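You operate a simulated robot arm through the tools that you are given. There is no shell and no other tool. Be economical: measure what you need, move in short steps, check, and stop when the job is done.

Carry out the task below with a simulated robot arm. There is one attempt and no reset: what you move stays moved.

TASK
Shut the drawer of the steel table with the air box.

Only the result counts: the job must be done as asked and must still hold three seconds after the hand-in. Knocking over, shifting, dropping, spilling or breaking anything else fails it.

THE ROBOT
A 7-joint arm with a two-finger parallel gripper, fixed in place. Base frame: the origin is at the foot of the arm, x ahead of it, y to its left, z up. Units: mm, degrees, N and s.
With the tool pointing down near the work surface it reaches from about 120 to 660 mm from the base axis. Its first joint turns from -66.0 to 66.0 degrees. Payload 2.4 kg.
The TCP is the grasp point between the finger pads, 30 mm short of the fingertips. In the tool frame z runs along the fingers and y along their closing line. The gripper opens to 94 mm. The fingers are 28 mm wide and 10 mm thick; the gripper's body (50 by 96 mm) begins 55 mm behind the TCP.
Orientation is that of the tool frame in the base frame, as a unit quaternion [x, y, z, w]. With the fingers straight down and closing along the base's y, the tool's x points along the base's -x, its y along +y and its z along -z.

THE INTERFACE
- The arm moves only by the tool apply_moves. Its argument "moves" is a list of rows, each a list of 3 entries, a list of its own where there are three numbers: the shift along the tool's x, y, z in mm, then the turn, a rotation vector about the tool's x, y, z in degrees, then the finger opening in mm, from 0 to 94. In form: [[[tx, ty, tz], [ax, ay, az], grip], ...]. A call has 1 to 8 rows; each row is the pose to reach, as a shift and turn from the pose commanded when the call began, along the tool's axes at that moment. Rows are played at 5 a second. More than 50 mm and 8.6 degrees between two rows, or a gripper value outside its range, and nothing of the call is played. Where a pose cannot be reached the arm comes as near as it can. A force on the tool above 40 N (or 10 N above the force at the start of the call, whichever is more), or a blocked arm, ends the call early, and 0.2 s more pass. Each finger travels about 153 mm/s and halts on what it meets, pressing with about 33 N; the grip force reading is that of the motor and also rises with nothing between the fingers. The clock runs only during rows and for 0.2 s after the last one: add rows that repeat a pose to give the fingers time. The reply holds the time, the measured pose of the TCP, the force on the tool along the base axes, the opening and the grip force, in the units named above and with some noise, and new pictures: "show" is both (left out), scene, wrist or none.
- Cameras (640 x 400 px; columns grow to the right, rows downward): "scene" is fixed at [35.5, 470.3, 1452.3]; the picture's right is [-0.78, -0.63, 0.00], its down [-0.40, 0.50, -0.76] and it looks along [0.48, -0.60, -0.65] (base axes); focal length 316 px, centre (320, 200). "wrist" rides on the gripper at [76, 14, -103] in the tool frame; the picture's right is [-0.18, 0.98, 0.00], its down [-0.75, -0.14, -0.64] and it looks along [-0.63, -0.12, 0.77] (tool axes); focal length 243 px, centre (320, 200). There is no depth. A picture from a camera that has moved, and an enlarged one, comes with that camera's place and axes in the base frame and with its lens. The place of the scene camera against the robot may be out by one fixed shift of up to 18 mm in any direction.
- close_up(camera, box): a new picture of the part [left, top, right, bottom] of that camera's present view, enlarged. The clock stands still meanwhile.
- hand_in(): hands the job in; it is judged then, once.

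Work in short steps. Places have to be worked out from the pictures, the camera data and where the tool is seen: move nearer, look again, correct. Check each grasp and each placing, and mend what went wrong. You have 90 turns and 170 pictures in all, those below and enlarged ones among them. Open the gripper and draw the arm clear of the work before you hand the job in, unless the task says otherwise; then end with one line.

The tools are called as name(argument=value, ...) on one line, values as JSON. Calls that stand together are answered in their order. apply_moves: Moves the arm, as the interface text tells. Its arguments: {"type":"object","properties":{"moves":{"type":"array","items":{"type":"array"}},"show":{"type":"string","enum":["both","scene","wrist","none"]}},"required":["moves"]} The other tools are called the same way: close_up (camera, box) takes an enlarged picture of a part of a camera's view; hand_in () hands the job in.

At the start:

```text
clock: 0.0
tcp_pos: [343.4, -226.9, 996.6]
tool_rot: [0.0, 1.0, 0.001, 0.001]
force: [-0.2, 0.1, -0.3]
grip_width: 94.0
gripper_force: 0.1
```

scene: 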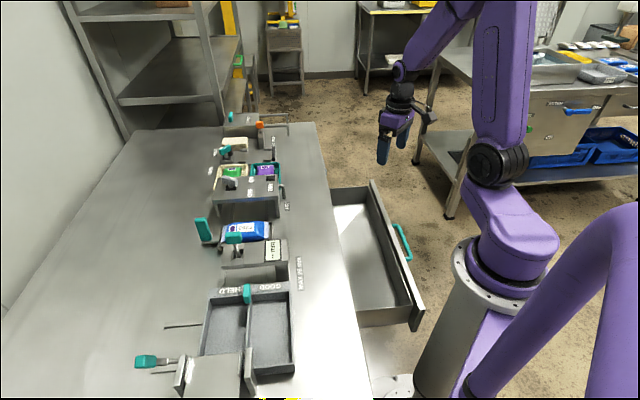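
wrist: 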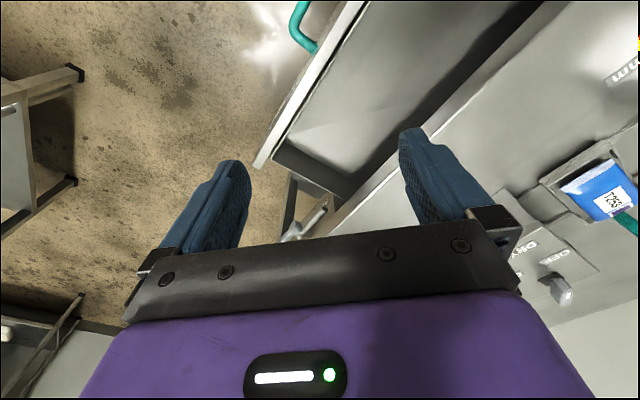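

The scene shows a table on the left with an open drawer (teal handle) beside the arm. I'll enlarge the views to make out the drawer and identify the "air box".

close_up(camera="scene", box=[300, 160, 460, 360])

close_up(camera="scene", box=[180, 90, 340, 240])

close_up(camera="scene", box=[120, 220, 340, 400])

close_up(camera="scene", box=[400, 0, 640, 220])

```text
2.00 times, centred on (380, 260) of scene
camera zoom: at [35.5, 470.3, 1452.3], right [-0.78, -0.63, 0.0], down [-0.4, 0.5, -0.76], along [0.48, -0.6, -0.65], focal length 632 px, centre (200, 80)
```

zoom: 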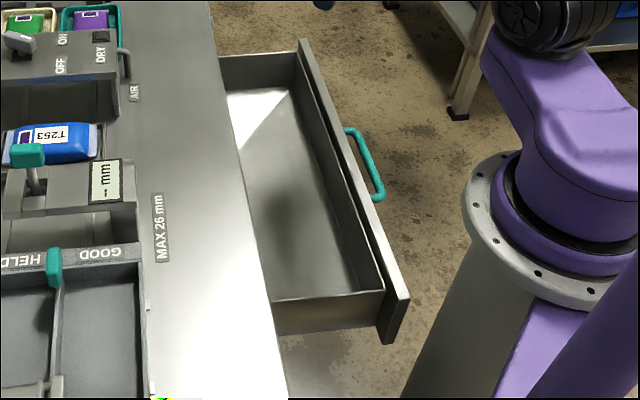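

```text
2.67 times, centred on (260, 165) of scene
camera zoom: at [35.5, 470.3, 1452.3], right [-0.78, -0.63, 0.0], down [-0.4, 0.5, -0.76], along [0.48, -0.6, -0.65], focal length 843 px, centre (480, 293)
```

zoom: 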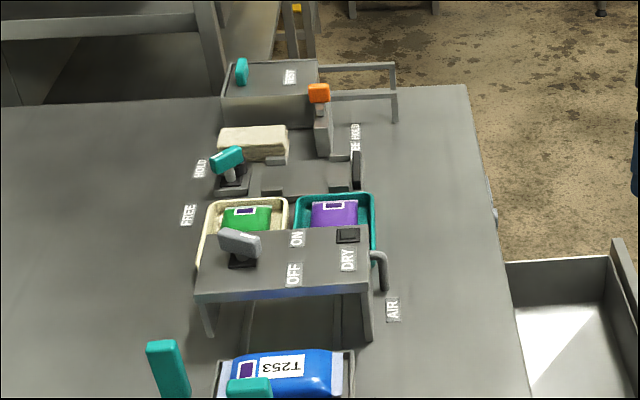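

```text
2.22 times, centred on (230, 310) of scene
camera zoom: at [35.5, 470.3, 1452.3], right [-0.78, -0.63, 0.0], down [-0.4, 0.5, -0.76], along [0.48, -0.6, -0.65], focal length 703 px, centre (520, -44)
```

zoom: 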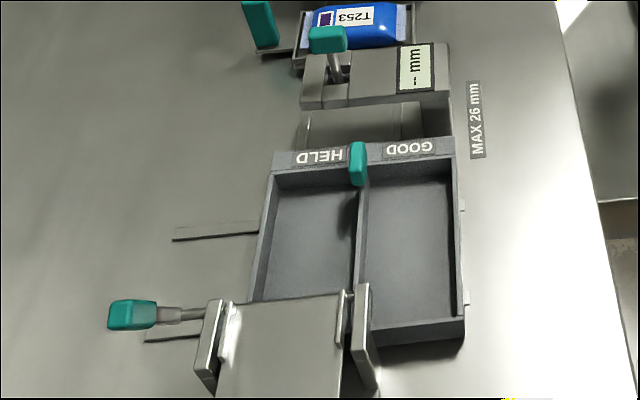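

```text
1.82 times, centred on (520, 110) of scene
camera zoom: at [35.5, 470.3, 1452.3], right [-0.78, -0.63, 0.0], down [-0.4, 0.5, -0.76], along [0.48, -0.6, -0.65], focal length 575 px, centre (-44, 364)
```

zoom: 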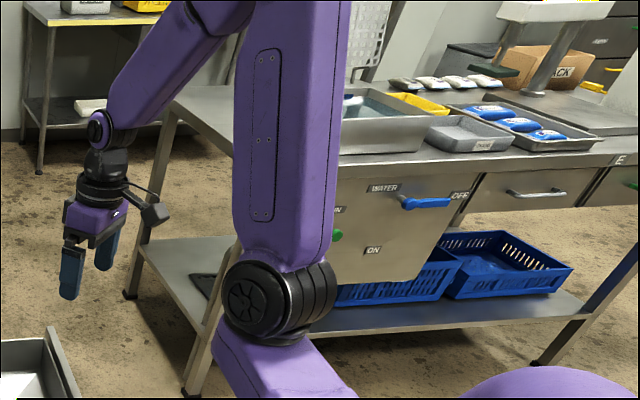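

The near table carries the box marked AIR. Triangulating between both cameras puts its top at about z≈800, its front edge along x+y≈332, and the drawer's front panel along x+y≈98, so it is about 165 mm open. I'll close the fingers, turn 45° so the tool squares up with the panel, and move outside the panel but still high, then look.

apply_moves(moves=[[[9, -14, 8], [0, 0, -7.5], 70], [[18, -28, 16], [0, 0, -15], 40], [[27, -42, 24], [0, 0, -22.5], 10], [[36, -56, 32], [0, 0, -30], 0], [[45, -70, 40], [0, 0, -37.5], 0], [[51, -81, 50], [0, 0, -45], 0], [[51, -81, 60], [0, 0, -45], 0]])

```text
clock: 1.6
tcp_pos: [291.7, -306.3, 936.6]
tool_rot: [-0.382, 0.924, -0.001, 0.0]
force: [0.0, -0.9, 0.3]
grip_width: 0.0
gripper_force: 33.3
camera wrist: at [229.3, -351.3, 1037.9], right [-0.57, 0.82, 0.0], down [0.63, 0.43, 0.64], along [0.53, 0.36, -0.77], focal length 243 px, centre (320, 200)
```

scene: 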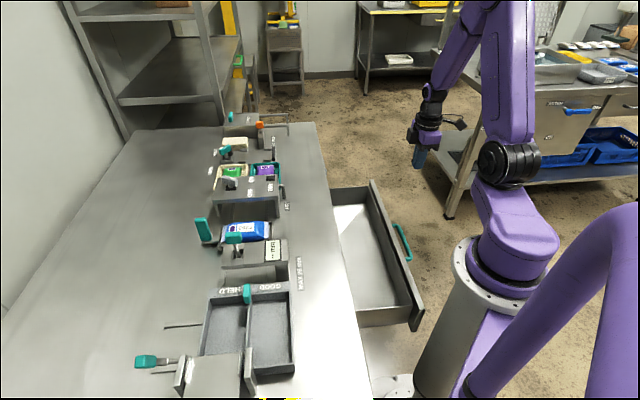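
wrist: 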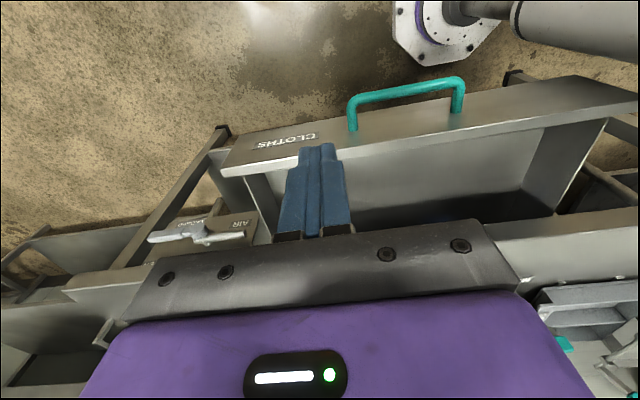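

The panel front with the CLOTHS label and handle is clear, with its top edge at z≈763 and x+y≈90. The AIR valve lever is further along the table front and out of the way. I'll slide 20 mm away from the handle and lower the fingers outside the panel.

apply_moves(moves=[[[0, -20, 35], [0, 0, 0], 0], [[0, -20, 70], [0, 0, 0], 0], [[0, -20, 105], [0, 0, 0], 0], [[0, -20, 140], [0, 0, 0], 0], [[0, -20, 171], [0, 0, 0], 0], [[0, -20, 171], [0, 0, 0], 0]])

```text
clock: 3.0
tcp_pos: [308.4, -321.0, 764.9]
tool_rot: [-0.383, 0.924, 0.001, 0.0]
force: [1.0, -0.1, 0.1]
grip_width: 0.0
gripper_force: 33.1
camera wrist: at [244.7, -364.4, 866.8], right [-0.56, 0.83, 0.0], down [0.63, 0.43, 0.64], along [0.53, 0.36, -0.77], focal length 243 px, centre (320, 200)
```

scene: 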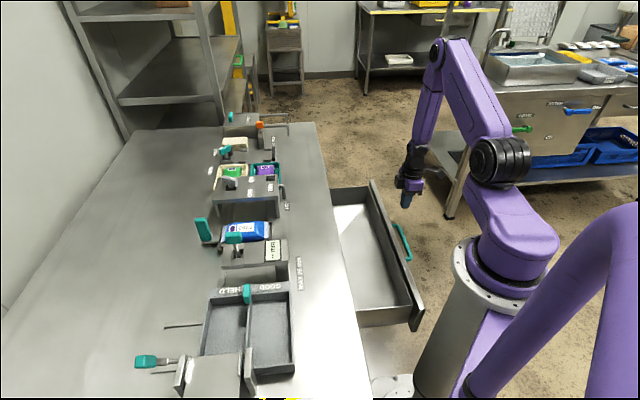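
wrist: 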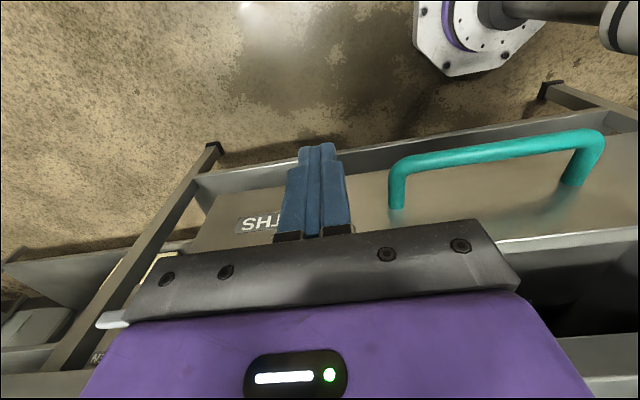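

The fingers are beside the handle with their tips about 28 mm below the panel's top edge, roughly 58 mm short of contact. I'll advance towards the panel.

apply_moves(moves=[[[-20, 0, 0], [0, 0, 0], 0], [[-35, 0, 0], [0, 0, 0], 0], [[-45, 0, 0], [0, 0, 0], 0], [[-55, 0, 0], [0, 0, 0], 0], [[-65, 0, 0], [0, 0, 0], 0], [[-75, 0, 0], [0, 0, 0], 0], [[-85, 0, 0], [0, 0, 0], 0]])

```text
clock: 4.6
tcp_pos: [367.5, -260.5, 766.7]
tool_rot: [-0.382, 0.924, 0.0, -0.001]
force: [-0.8, -1.0, -0.1]
grip_width: 0.0
gripper_force: 32.7
camera wrist: at [304.1, -304.8, 868.0], right [-0.57, 0.82, 0.0], down [0.63, 0.43, 0.64], along [0.53, 0.36, -0.77], focal length 243 px, centre (320, 200)
```

scene: 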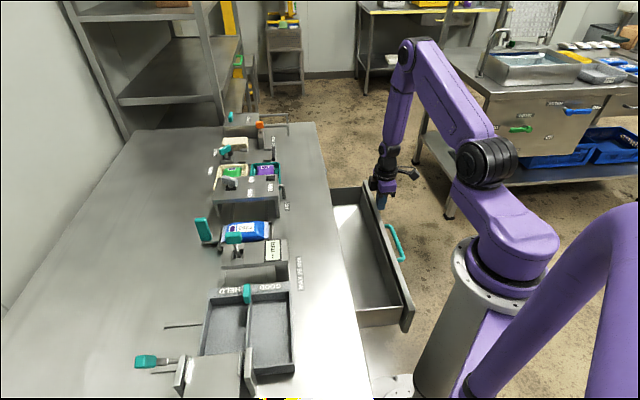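
wrist: 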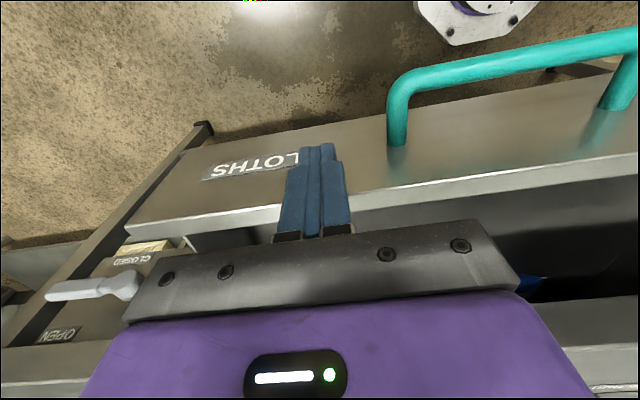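

Contact made, and the drawer has moved about 20 mm with little force. I'll keep pushing about 80 mm, watching the valve lever at the left.

apply_moves(moves=[[[-12, 0, 0], [0, 0, 0], 0], [[-24, 0, 0], [0, 0, 0], 0], [[-36, 0, 0], [0, 0, 0], 0], [[-48, 0, 0], [0, 0, 0], 0], [[-60, 0, 0], [0, 0, 0], 0], [[-70, 0, 0], [0, 0, 0], 0], [[-80, 0, 0], [0, 0, 0], 0]])

```text
clock: 6.2
tcp_pos: [424.3, -204.5, 766.5]
tool_rot: [-0.382, 0.924, -0.001, 0.0]
force: [-0.6, -0.5, -0.2]
grip_width: 0.0
gripper_force: 33.4
camera wrist: at [360.8, -248.9, 868.4], right [-0.57, 0.82, 0.0], down [0.63, 0.43, 0.64], along [0.53, 0.36, -0.77], focal length 243 px, centre (320, 200)
```

scene: 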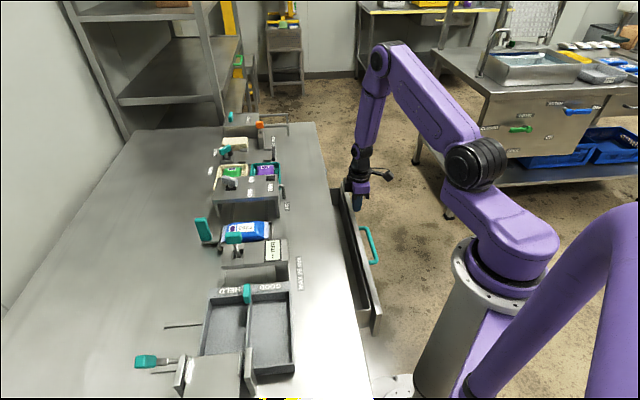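
wrist: 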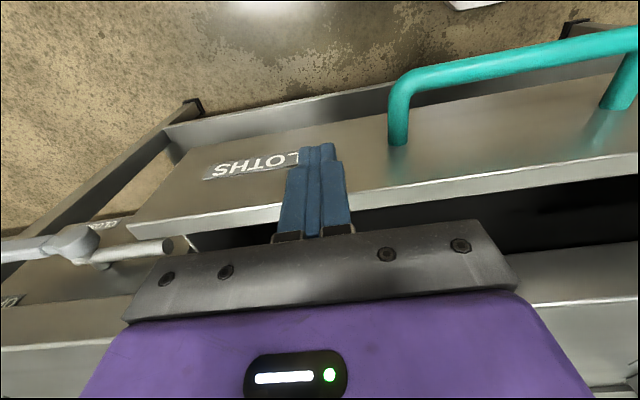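

The drawer is about two thirds shut. The lever's near end now looks close to the panel end and the gripper, so I'll enlarge that area before going on.

close_up(camera="wrist", box=[0, 140, 320, 340])

close_up(camera="scene", box=[280, 140, 420, 240])

```text
2.00 times, centred on (160, 240) of wrist
camera zoom: at [360.8, -248.9, 868.4], right [-0.57, 0.82, 0.0], down [0.63, 0.43, 0.64], along [0.53, 0.36, -0.77], focal length 485 px, centre (640, 120)
```

zoom: 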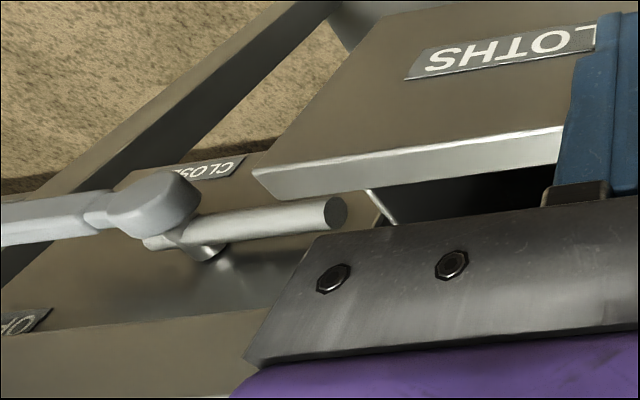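

```text
4.00 times, centred on (350, 190) of scene
camera zoom: at [35.5, 470.3, 1452.3], right [-0.78, -0.63, 0.0], down [-0.4, 0.5, -0.76], along [0.48, -0.6, -0.65], focal length 1265 px, centre (200, 240)
```

zoom: 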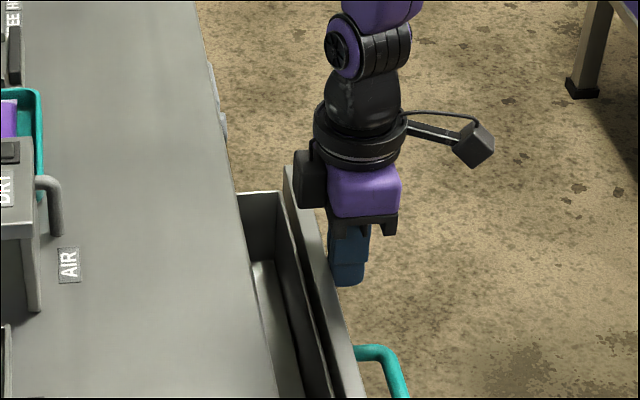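

The valve lever on the front of the table has a round stub reaching towards the drawer's path, possibly an interlock. I'll back off without pushing further and move sideways for a frontal look at the valve.

apply_moves(moves=[[[20, 0, 0], [0, 0, 0], 0], [[50, 0, 0], [0, 0, 0], 0], [[80, -20, -20], [0, 0, 0], 0], [[90, -50, -40], [0, 0, 0], 0], [[90, -80, -50], [0, 0, 0], 0], [[90, -100, -50], [0, 0, 0], 0], [[90, -100, -50], [0, 0, 0], 0]])

```text
clock: 7.8
tcp_pos: [430.6, -341.1, 816.2]
tool_rot: [-0.382, 0.924, 0.0, 0.0]
force: [0.0, -0.3, 0.1]
grip_width: 0.0
gripper_force: 33.0
camera wrist: at [367.2, -385.2, 919.0], right [-0.56, 0.83, 0.0], down [0.63, 0.43, 0.64], along [0.53, 0.36, -0.77], focal length 243 px, centre (320, 200)
```

scene: 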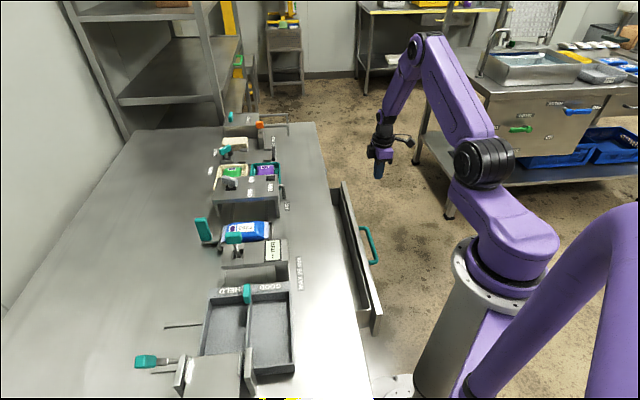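
wrist: 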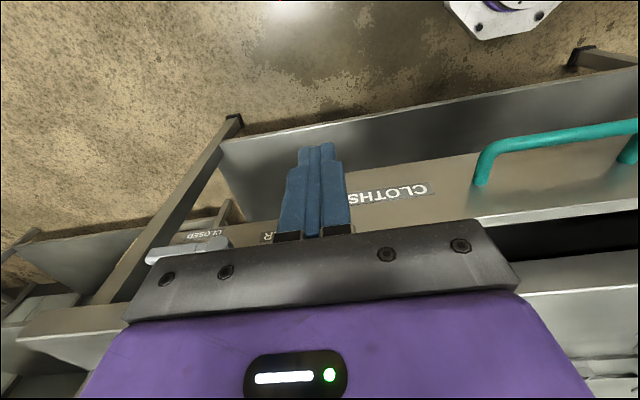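

The gripper hides the valve from here. I'll move back and up a little and tilt the tool to look more horizontally at the table front.

apply_moves(moves=[[[20, 0, -10], [0, -7, 0], 0], [[40, 0, -20], [0, -14, 0], 0], [[60, 0, -30], [0, -21, 0], 0], [[75, 0, -40], [0, -28, 0], 0], [[90, 0, -40], [0, -35, 0], 0], [[90, 0, -40], [0, -35, 0], 0]], show="wrist")

```text
clock: 9.2
tcp_pos: [366.3, -403.0, 856.0]
tool_rot: [-0.365, 0.881, 0.115, 0.278]
force: [-0.2, 0.1, -0.5]
grip_width: 0.0
gripper_force: 33.4
camera wrist: at [271.4, -479.5, 896.4], right [-0.59, 0.8, 0.11], down [0.27, 0.08, 0.96], along [0.76, 0.59, -0.26], focal length 243 px, centre (320, 200)
```

wrist: 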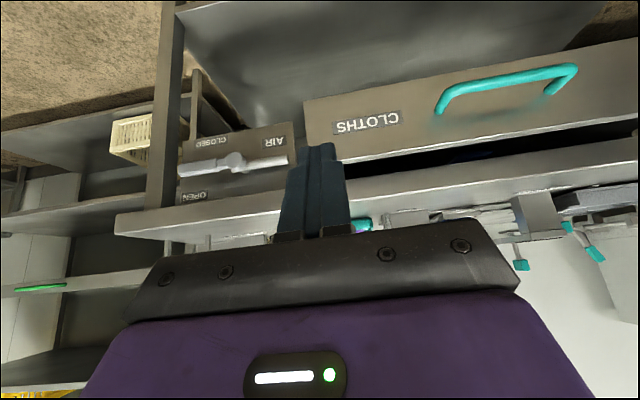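

close_up(camera="wrist", box=[160, 100, 320, 220])

```text
3.33 times, centred on (240, 160) of wrist
camera zoom: at [271.4, -479.5, 896.4], right [-0.59, 0.8, 0.11], down [0.27, 0.08, 0.96], along [0.76, 0.59, -0.26], focal length 809 px, centre (587, 333)
```

zoom: 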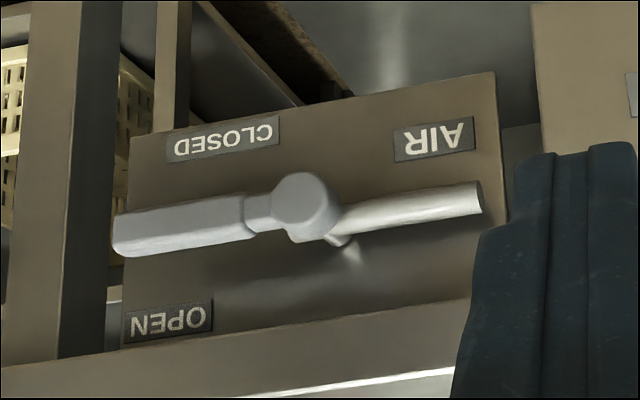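

The lever's stub ends about 40 mm short of the drawer panel's path, so it isn't blocking and I'll leave it alone. My gripper will clear it by over 100 mm. I'll undo the tilt.

apply_moves(moves=[[[-10, 0, 17], [0, 7, 0], 0], [[-20, 0, 34], [0, 14, 0], 0], [[-30, 0, 51], [0, 21, 0], 0], [[-40, 0, 68], [0, 28, 0], 0], [[-51, 0, 84], [0, 35, 0], 0], [[-51, 0, 84], [0, 35, 0], 0]], show="none")

apply_moves(moves=[[[0, 30, 0], [0, 0, 0], 0], [[0, 65, 10], [0, 0, 0], 0], [[0, 100, 30], [0, 0, 0], 0], [[0, 100, 50], [0, 0, 0], 0], [[-30, 100, 50], [0, 0, 0], 0], [[-60, 100, 50], [0, 0, 0], 0], [[-80, 100, 50], [0, 0, 0], 0]])

```text
clock: 10.6
tcp_pos: [430.6, -340.4, 815.9]
tool_rot: [-0.383, 0.924, 0.0, -0.001]
force: [-0.6, 0.2, 0.6]
grip_width: 0.1
gripper_force: 33.2
```

```text
clock: 12.2
tcp_pos: [416.8, -211.7, 765.5]
tool_rot: [-0.383, 0.924, -0.001, -0.001]
force: [0.0, 0.4, -0.1]
grip_width: 0.0
gripper_force: 32.9
camera wrist: at [353.8, -256.3, 869.0], right [-0.56, 0.83, 0.0], down [0.63, 0.43, 0.64], along [0.53, 0.36, -0.77], focal length 243 px, centre (320, 200)
```

scene: 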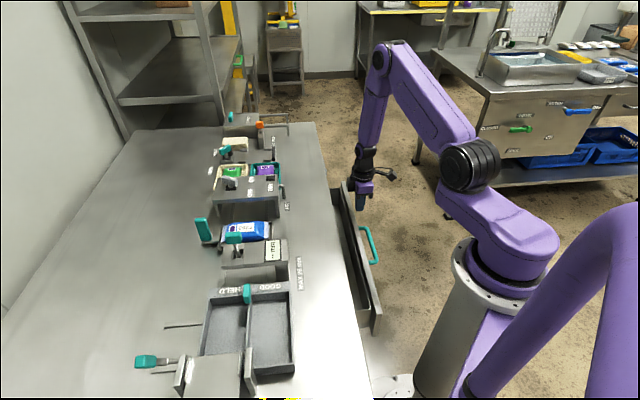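
wrist: 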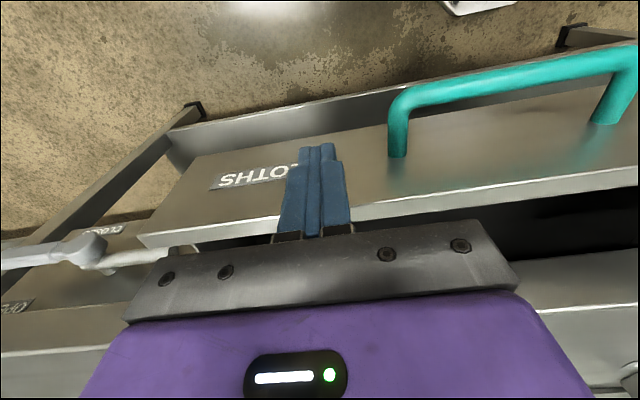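

Back at the panel, about 10 mm short of contact. I'll push on in smaller steps.

apply_moves(moves=[[[-10, 0, 0], [0, 0, 0], 0], [[-20, 0, 0], [0, 0, 0], 0], [[-29, 0, 0], [0, 0, 0], 0], [[-37, 0, 0], [0, 0, 0], 0], [[-44, 0, 0], [0, 0, 0], 0], [[-50, 0, 0], [0, 0, 0], 0]])

```text
clock: 13.6
tcp_pos: [452.5, -176.6, 766.4]
tool_rot: [-0.382, 0.924, -0.001, 0.0]
force: [-0.9, -2.0, 0.3]
grip_width: 0.0
gripper_force: 32.9
camera wrist: at [389.0, -220.3, 868.7], right [-0.56, 0.83, 0.0], down [0.63, 0.43, 0.64], along [0.53, 0.36, -0.77], focal length 243 px, centre (320, 200)
```

scene: 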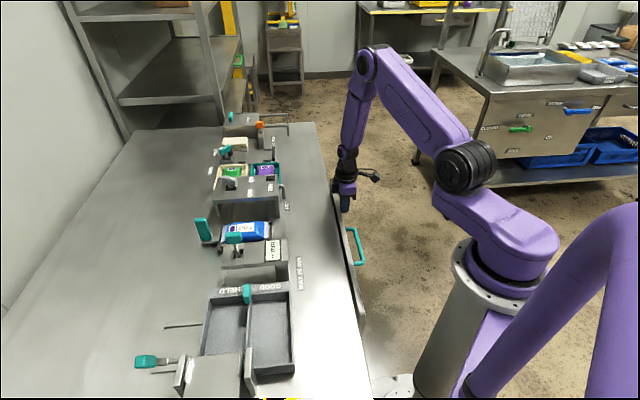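
wrist: 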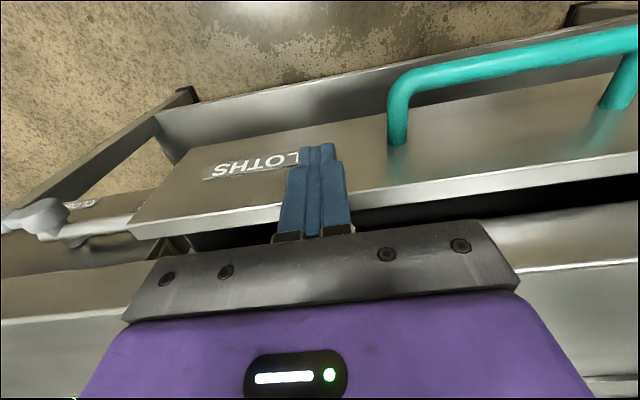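

Nearly shut, but the lever stub now looks very close to the panel's end. I'll enlarge it.

close_up(camera="wrist", box=[0, 160, 200, 285])

close_up(camera="scene", box=[280, 140, 420, 240])

```text
3.20 times, centred on (100, 222) of wrist
camera zoom: at [389.0, -220.3, 868.7], right [-0.56, 0.83, 0.0], down [0.63, 0.43, 0.64], along [0.53, 0.36, -0.77], focal length 776 px, centre (1024, 128)
```

zoom: 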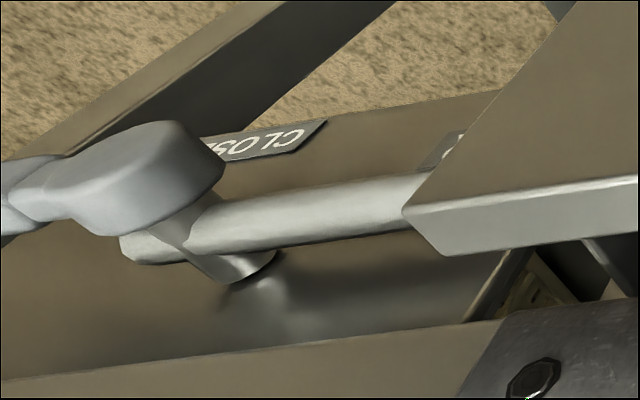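

```text
4.00 times, centred on (350, 190) of scene
camera zoom: at [35.5, 470.3, 1452.3], right [-0.78, -0.63, 0.0], down [-0.4, 0.5, -0.76], along [0.48, -0.6, -0.65], focal length 1265 px, centre (200, 240)
```

zoom: 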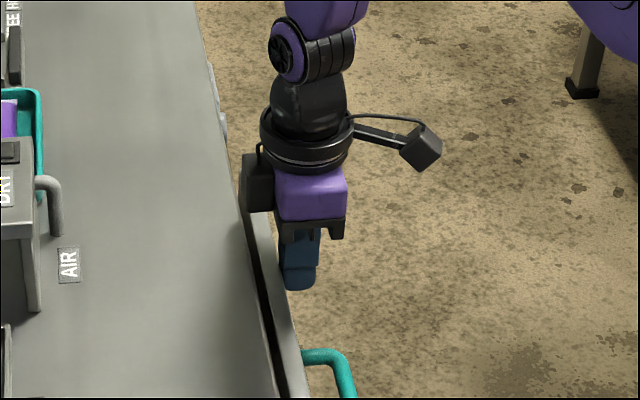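

Triangulating the stub end from two views gives about (633, −267, 697). That is roughly 58 mm sideways of the panel's end and well behind and below it, so the overlap is only parallax. I'll finish the push in small steps and look for the force rise at the stop.

apply_moves(moves=[[[-6, 0, 0], [0, 0, 0], 0], [[-11, 0, 0], [0, 0, 0], 0], [[-16, 0, 0], [0, 0, 0], 0], [[-20, 0, 0], [0, 0, 0], 0], [[-24, 0, 0], [0, 0, 0], 0]])

```text
clock: 14.8
tcp_pos: [468.9, -159.6, 766.7]
tool_rot: [-0.383, 0.924, 0.0, 0.0]
force: [-2.0, -1.2, -0.1]
grip_width: 0.0
gripper_force: 32.5
camera wrist: at [405.4, -203.9, 868.9], right [-0.56, 0.83, 0.0], down [0.63, 0.43, 0.64], along [0.53, 0.36, -0.77], focal length 243 px, centre (320, 200)
```

scene: 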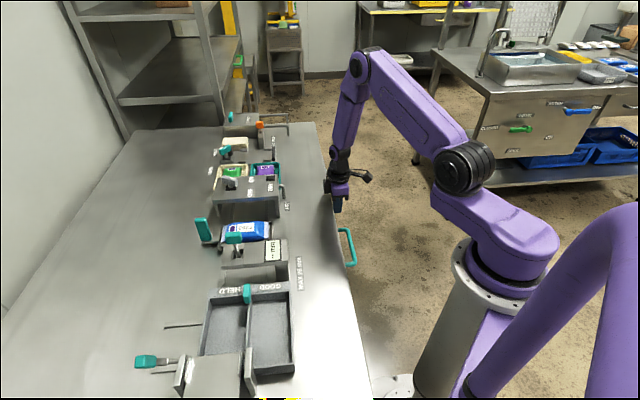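
wrist: 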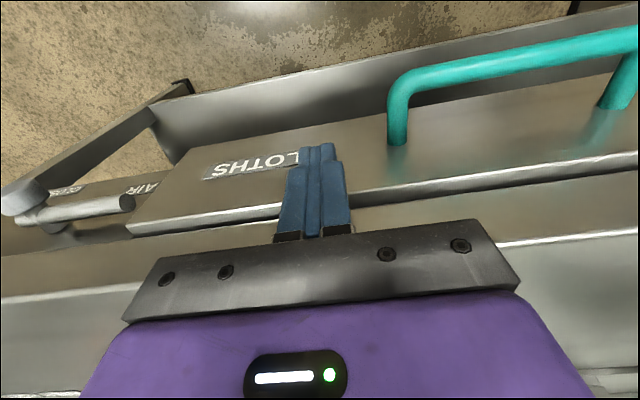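

The stub is clear of the panel and only a thin gap remains. I'll continue in fine steps until it stops.

apply_moves(moves=[[[-4, 0, 0], [0, 0, 0], 0], [[-8, 0, 0], [0, 0, 0], 0], [[-11, 0, 0], [0, 0, 0], 0], [[-14, 0, 0], [0, 0, 0], 0], [[-17, 0, 0], [0, 0, 0], 0], [[-20, 0, 0], [0, 0, 0], 0]])

```text
clock: 15.8
tcp_pos: [472.6, -155.9, 765.8]
tool_rot: [-0.378, 0.926, 0.004, -0.004]
force: [-4.4, -2.9, 0.5]
grip_width: 0.1
gripper_force: 32.6
stopped in row 4: the force on the tool passed its limit (the readings are from after the stop); the commanded pose is now the measured one
camera wrist: at [410.3, -199.0, 869.0], right [-0.56, 0.83, 0.01], down [0.64, 0.43, 0.64], along [0.52, 0.36, -0.77], focal length 243 px, centre (320, 200)
```

scene: 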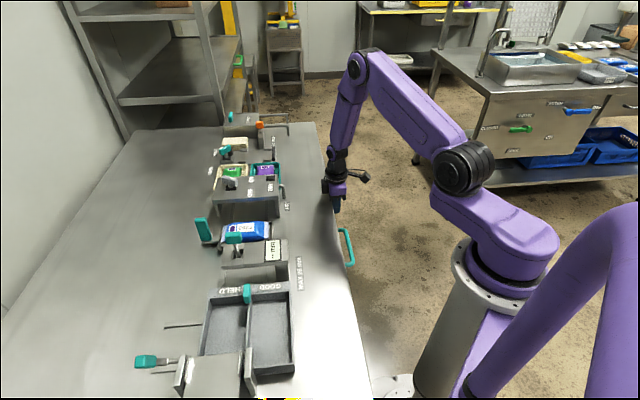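
wrist: 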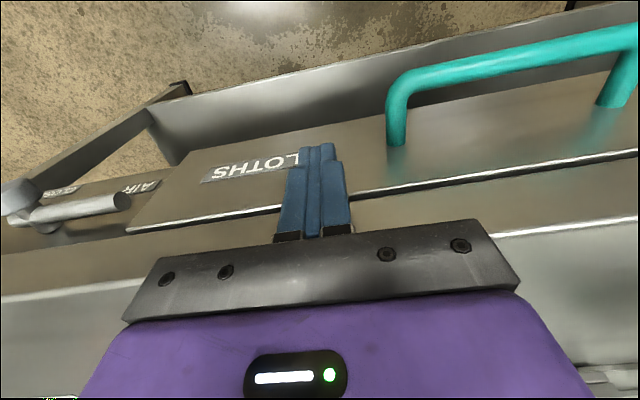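

The push met a firm stop, with the force over the limit. I'll check for any remaining gap.

close_up(camera="wrist", box=[440, 120, 640, 245])

close_up(camera="scene", box=[290, 150, 390, 350])

close_up(camera="wrist", box=[0, 140, 300, 300])

```text
3.20 times, centred on (540, 182) of wrist
camera zoom: at [410.3, -199.0, 869.0], right [-0.56, 0.83, 0.01], down [0.64, 0.43, 0.64], along [0.52, 0.36, -0.77], focal length 776 px, centre (-384, 256)
```

zoom: 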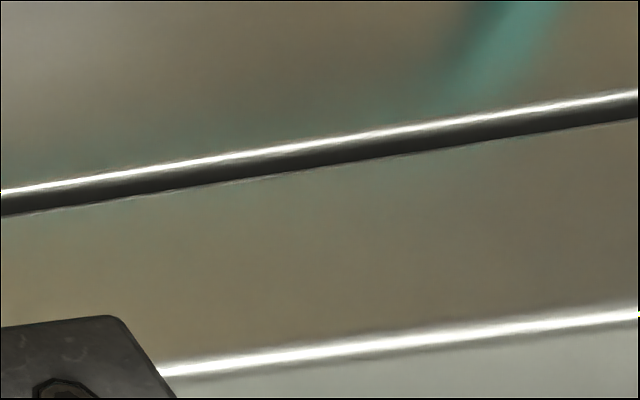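

```text
2.00 times, centred on (340, 250) of scene
camera zoom: at [35.4, 470.3, 1452.3], right [-0.78, -0.63, 0.0], down [-0.4, 0.5, -0.76], along [0.48, -0.6, -0.65], focal length 632 px, centre (280, 100)
```

zoom: 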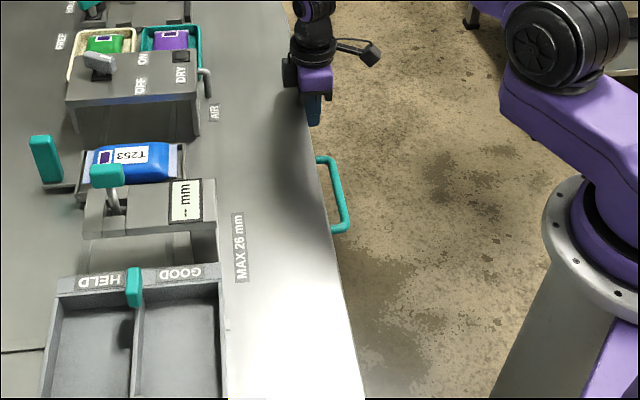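

```text
2.13 times, centred on (150, 220) of wrist
camera zoom: at [410.3, -199.0, 869.0], right [-0.56, 0.83, 0.01], down [0.64, 0.43, 0.64], along [0.52, 0.36, -0.77], focal length 518 px, centre (683, 157)
```

zoom: 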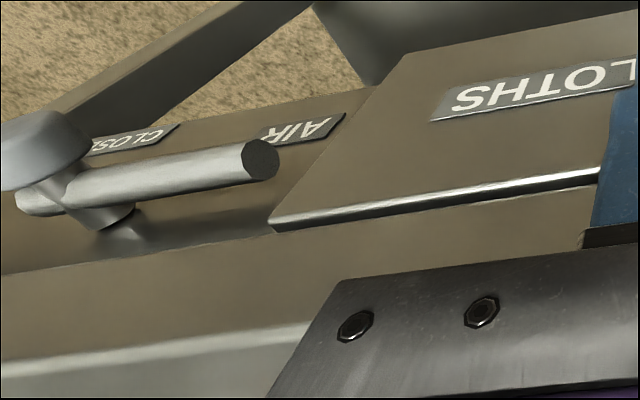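

The panel sits essentially flush under the table's edge band. To make sure it is on its stop, I'll press once more and see whether it moves further.

apply_moves(moves=[[[-3, 0, 0], [0, 0, 0], 0], [[-6, 0, 0], [0, 0, 0], 0], [[-9, 0, 0], [0, 0, 0], 0], [[-12, 0, 0], [0, 0, 0], 0]], show="none")

```text
clock: 16.4
tcp_pos: [471.5, -155.1, 765.9]
tool_rot: [-0.374, 0.927, 0.006, -0.008]
force: [-4.1, -3.8, 0.2]
grip_width: 0.2
gripper_force: 32.8
stopped in row 3: the force on the tool passed its limit (the readings are from after the stop); the commanded pose is now the measured one
```

There's no further travel. I'll back off and inspect the front.

apply_moves(moves=[[[15, 0, 0], [0, 0, 0], 0], [[40, 0, 0], [0, 0, 0], 0], [[75, 0, 0], [0, 0, 0], 0], [[110, 0, -10], [0, 0, 0], 0], [[130, 0, -20], [0, 0, 0], 0], [[130, 0, -20], [0, 0, 0], 0]])

close_up(camera="wrist", box=[340, 100, 640, 290])

close_up(camera="scene", box=[290, 170, 390, 270])

```text
clock: 17.8
tcp_pos: [381.5, -245.2, 786.0]
tool_rot: [-0.374, 0.927, 0.006, -0.008]
force: [0.6, 0.4, 0.1]
grip_width: 0.0
gripper_force: 33.3
camera wrist: at [319.1, -288.3, 890.8], right [-0.55, 0.83, 0.01], down [0.65, 0.42, 0.63], along [0.52, 0.36, -0.78], focal length 243 px, centre (320, 200)
```

scene: 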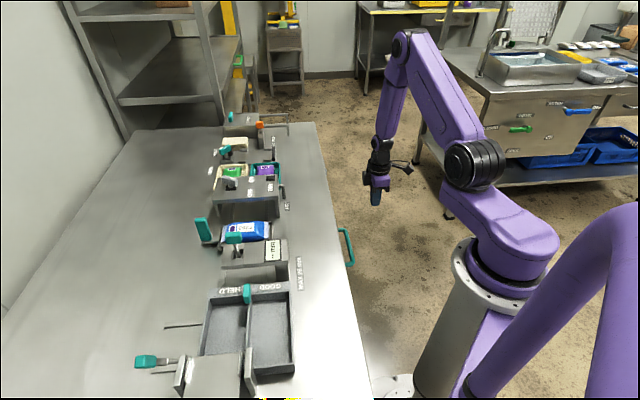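
wrist: 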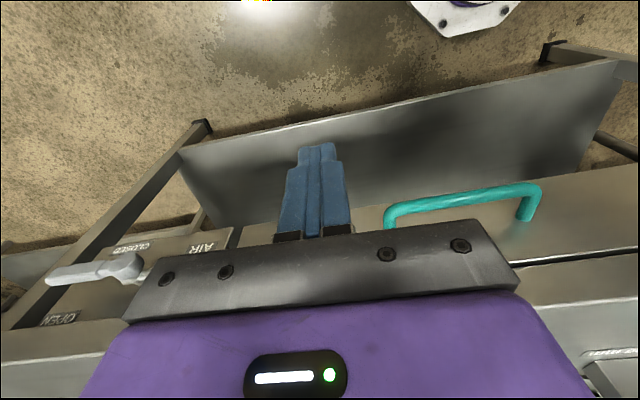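

```text
2.11 times, centred on (490, 195) of wrist
camera zoom: at [319.1, -288.3, 890.8], right [-0.55, 0.83, 0.01], down [0.65, 0.42, 0.63], along [0.52, 0.36, -0.78], focal length 511 px, centre (-38, 210)
```

zoom: 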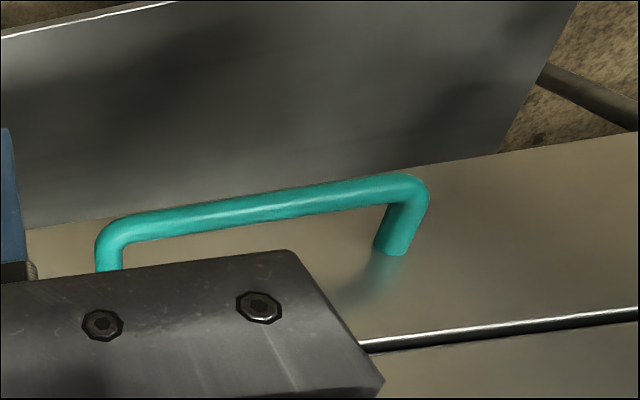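

```text
4.00 times, centred on (340, 220) of scene
camera zoom: at [35.5, 470.3, 1452.3], right [-0.78, -0.63, 0.0], down [-0.4, 0.5, -0.76], along [0.48, -0.6, -0.65], focal length 1265 px, centre (240, 120)
```

zoom: 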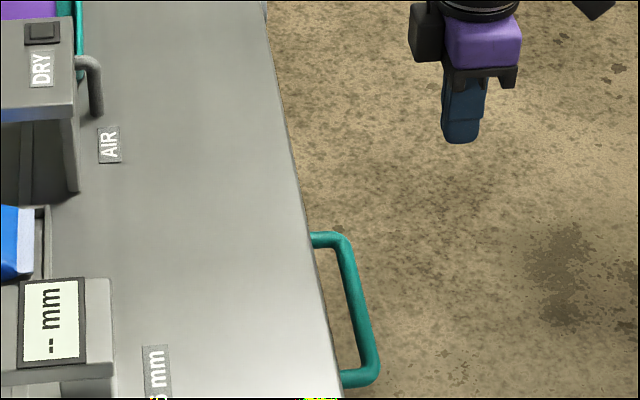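

The panel appears flush. To be certain the stop was the drawer's and not my fingers on the table's edge band, I'll move in front of the handle bar (about (367, −91, 715)). From there I can press through the handle, well away from the table edge.

apply_moves(moves=[[[0, 30, 0], [0, 0, 0], 0], [[0, 60, 0], [0, 0, 0], 0], [[0, 90, 15], [0, 0, 0], 0], [[0, 119, 35], [0, 0, 0], 0], [[0, 119, 61], [0, 0, 0], 0], [[0, 119, 61], [0, 0, 0], 0]])

```text
clock: 19.2
tcp_pos: [295.5, -159.9, 727.2]
tool_rot: [-0.375, 0.927, 0.005, -0.008]
force: [0.2, -0.5, 0.0]
grip_width: 0.0
gripper_force: 32.7
camera wrist: at [234.2, -203.5, 831.4], right [-0.55, 0.83, 0.01], down [0.65, 0.42, 0.63], along [0.52, 0.36, -0.78], focal length 243 px, centre (320, 200)
```

scene: 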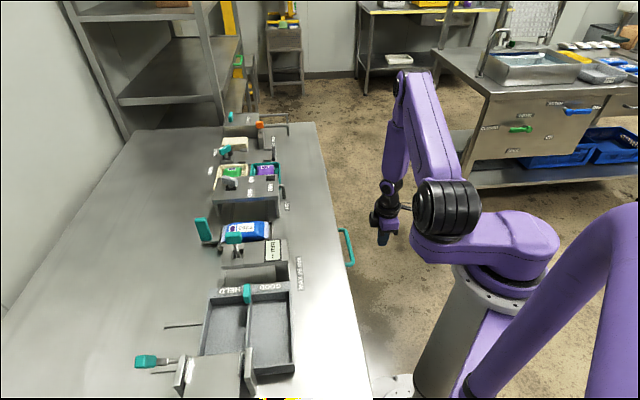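
wrist: 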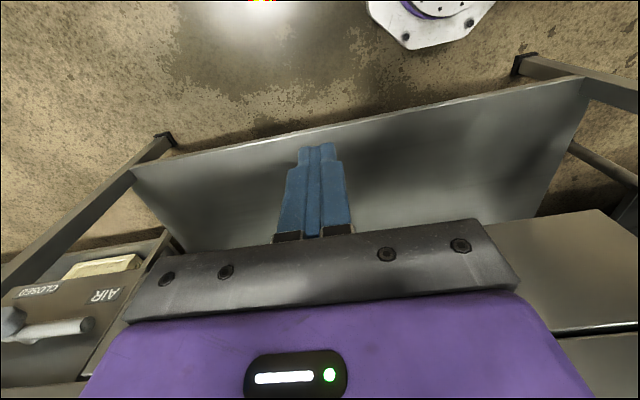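

The arm is clear in front of the handle. I'll advance to contact and press.

apply_moves(moves=[[[-25, 0, 0], [0, 0, 0], 0], [[-45, 0, 0], [0, 0, 0], 0], [[-60, 0, 0], [0, 0, 0], 0], [[-67, 0, 0], [0, 0, 0], 0], [[-74, 0, 0], [0, 0, 0], 0], [[-80, 0, 0], [0, 0, 0], 0], [[-85, 0, 0], [0, 0, 0], 0], [[-90, 0, 0], [0, 0, 0], 0]])

```text
clock: 21.0
tcp_pos: [361.0, -97.5, 727.0]
tool_rot: [-0.374, 0.928, 0.006, -0.009]
force: [-1.0, -1.7, 0.2]
grip_width: 0.0
gripper_force: 33.1
camera wrist: at [298.7, -140.5, 830.6], right [-0.55, 0.84, 0.01], down [0.65, 0.42, 0.63], along [0.52, 0.36, -0.78], focal length 243 px, centre (320, 200)
```

scene: 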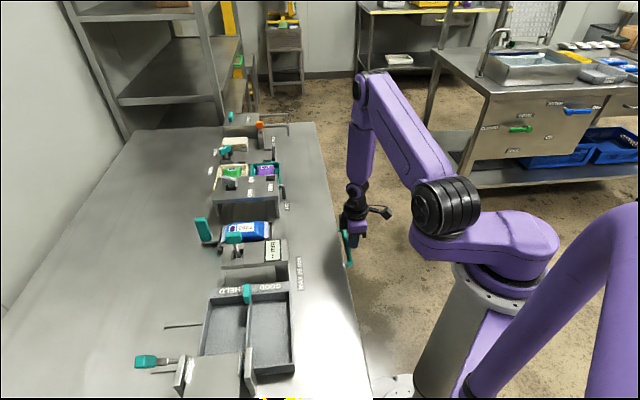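
wrist: 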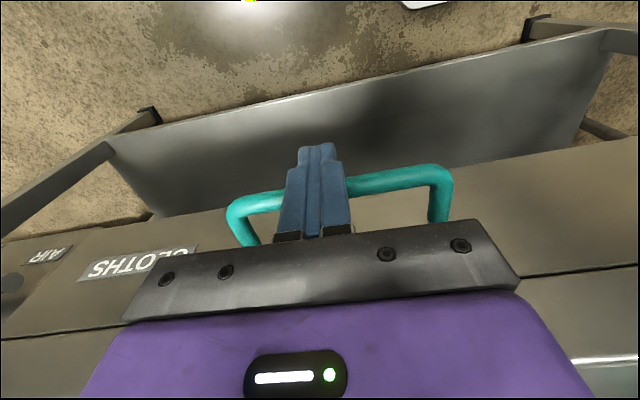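

Force is still low and the seam at the band looks thinner, so the drawer has moved in a bit more. I'll keep pressing on the handle.

apply_moves(moves=[[[-3, 0, 0], [0, 0, 0], 0], [[-6, 0, 0], [0, 0, 0], 0], [[-9, 0, 0], [0, 0, 0], 0], [[-12, 0, 0], [0, 0, 0], 0], [[-15, 0, 0], [0, 0, 0], 0], [[-18, 0, 0], [0, 0, 0], 0]])

```text
clock: 22.0
tcp_pos: [364.7, -92.9, 726.9]
tool_rot: [-0.369, 0.929, 0.008, -0.012]
force: [-1.6, -2.9, -0.3]
grip_width: 0.0
gripper_force: 33.5
stopped in row 4: the force on the tool passed its limit (the readings are from after the stop); the commanded pose is now the measured one
camera wrist: at [303.2, -135.6, 830.9], right [-0.54, 0.84, 0.02], down [0.66, 0.41, 0.62], along [0.52, 0.35, -0.78], focal length 243 px, centre (320, 200)
```

scene: 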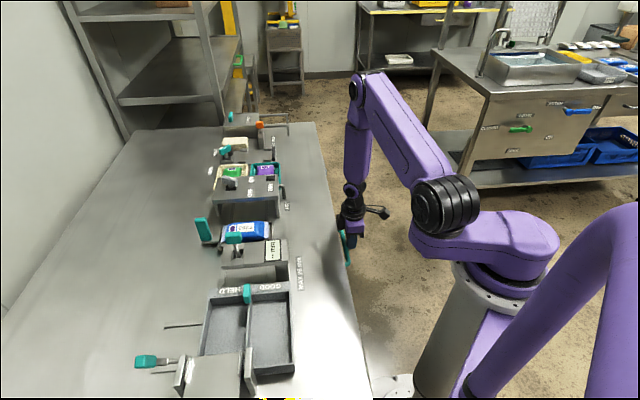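
wrist: 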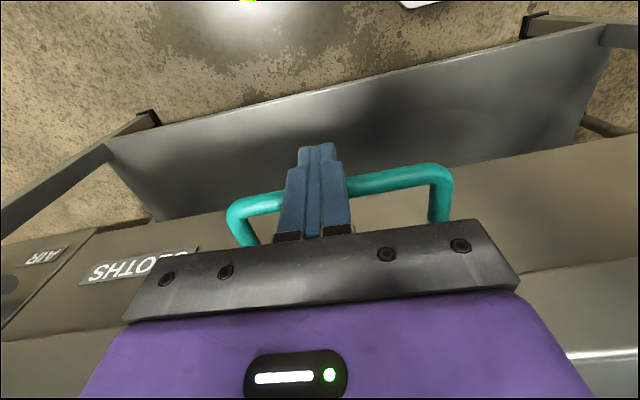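

The seam has vanished, so the first stop was the edge band and the drawer is now against its own stop. I'll press once more to confirm, then back off.

apply_moves(moves=[[[-3, 0, 0], [0, 0, 0], 0], [[-6, 0, 0], [0, 0, 0], 0], [[-9, 0, 0], [0, 0, 0], 0], [[-12, 0, 0], [0, 0, 0], 0]], show="none")

apply_moves(moves=[[[15, 0, 0], [0, 0, 0], 0], [[40, 0, 0], [0, 0, 0], 0], [[70, 0, 0], [0, 0, 0], 0], [[85, 0, -30], [0, 0, 0], 20], [[85, 0, -70], [0, 0, 0], 60], [[85, 0, -110], [0, 0, 0], 90], [[85, 0, -150], [0, 0, 0], 90], [[85, 0, -180], [0, 0, 0], 90]])

```text
clock: 22.6
tcp_pos: [363.7, -93.4, 726.9]
tool_rot: [-0.364, 0.931, 0.01, -0.017]
force: [-5.6, -5.2, 1.2]
grip_width: 0.1
gripper_force: 32.8
stopped in row 2: the force on the tool passed its limit (the readings are from after the stop); the commanded pose is now the measured one
```

```text
clock: 24.4
tcp_pos: [308.2, -150.7, 908.5]
tool_rot: [-0.364, 0.931, 0.01, -0.017]
force: [1.3, 1.0, 0.2]
grip_width: 90.2
gripper_force: 0.0
camera wrist: at [246.9, -192.9, 1013.4], right [-0.53, 0.85, 0.03], down [0.67, 0.4, 0.62], along [0.51, 0.35, -0.78], focal length 243 px, centre (320, 200)
```

scene: 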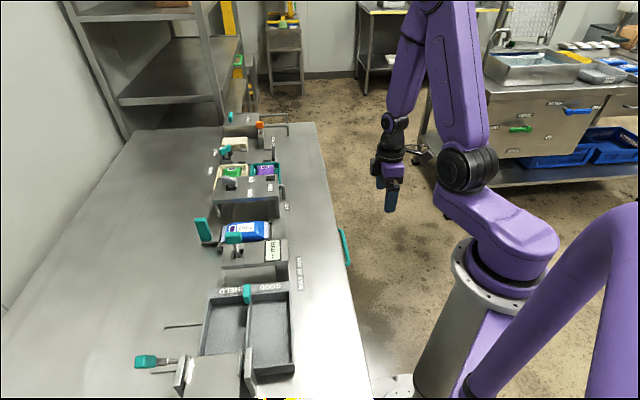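
wrist: 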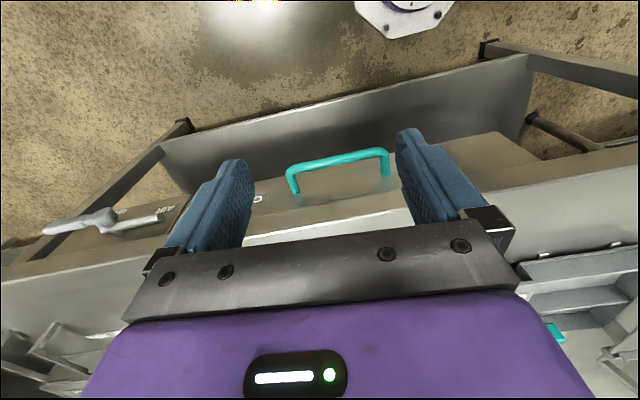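

The drawer is flush with no gap and hasn't sprung back, the AIR lever is untouched, and the gripper is open and clear. The other table's box is labelled WATER, so this is the right table. I'll hand in.

hand_in()

```text
The job is handed in.
```

I shut the drawer of the steel table with the air box fully, so it sits flush against its stop, and I saw nothing else moved.
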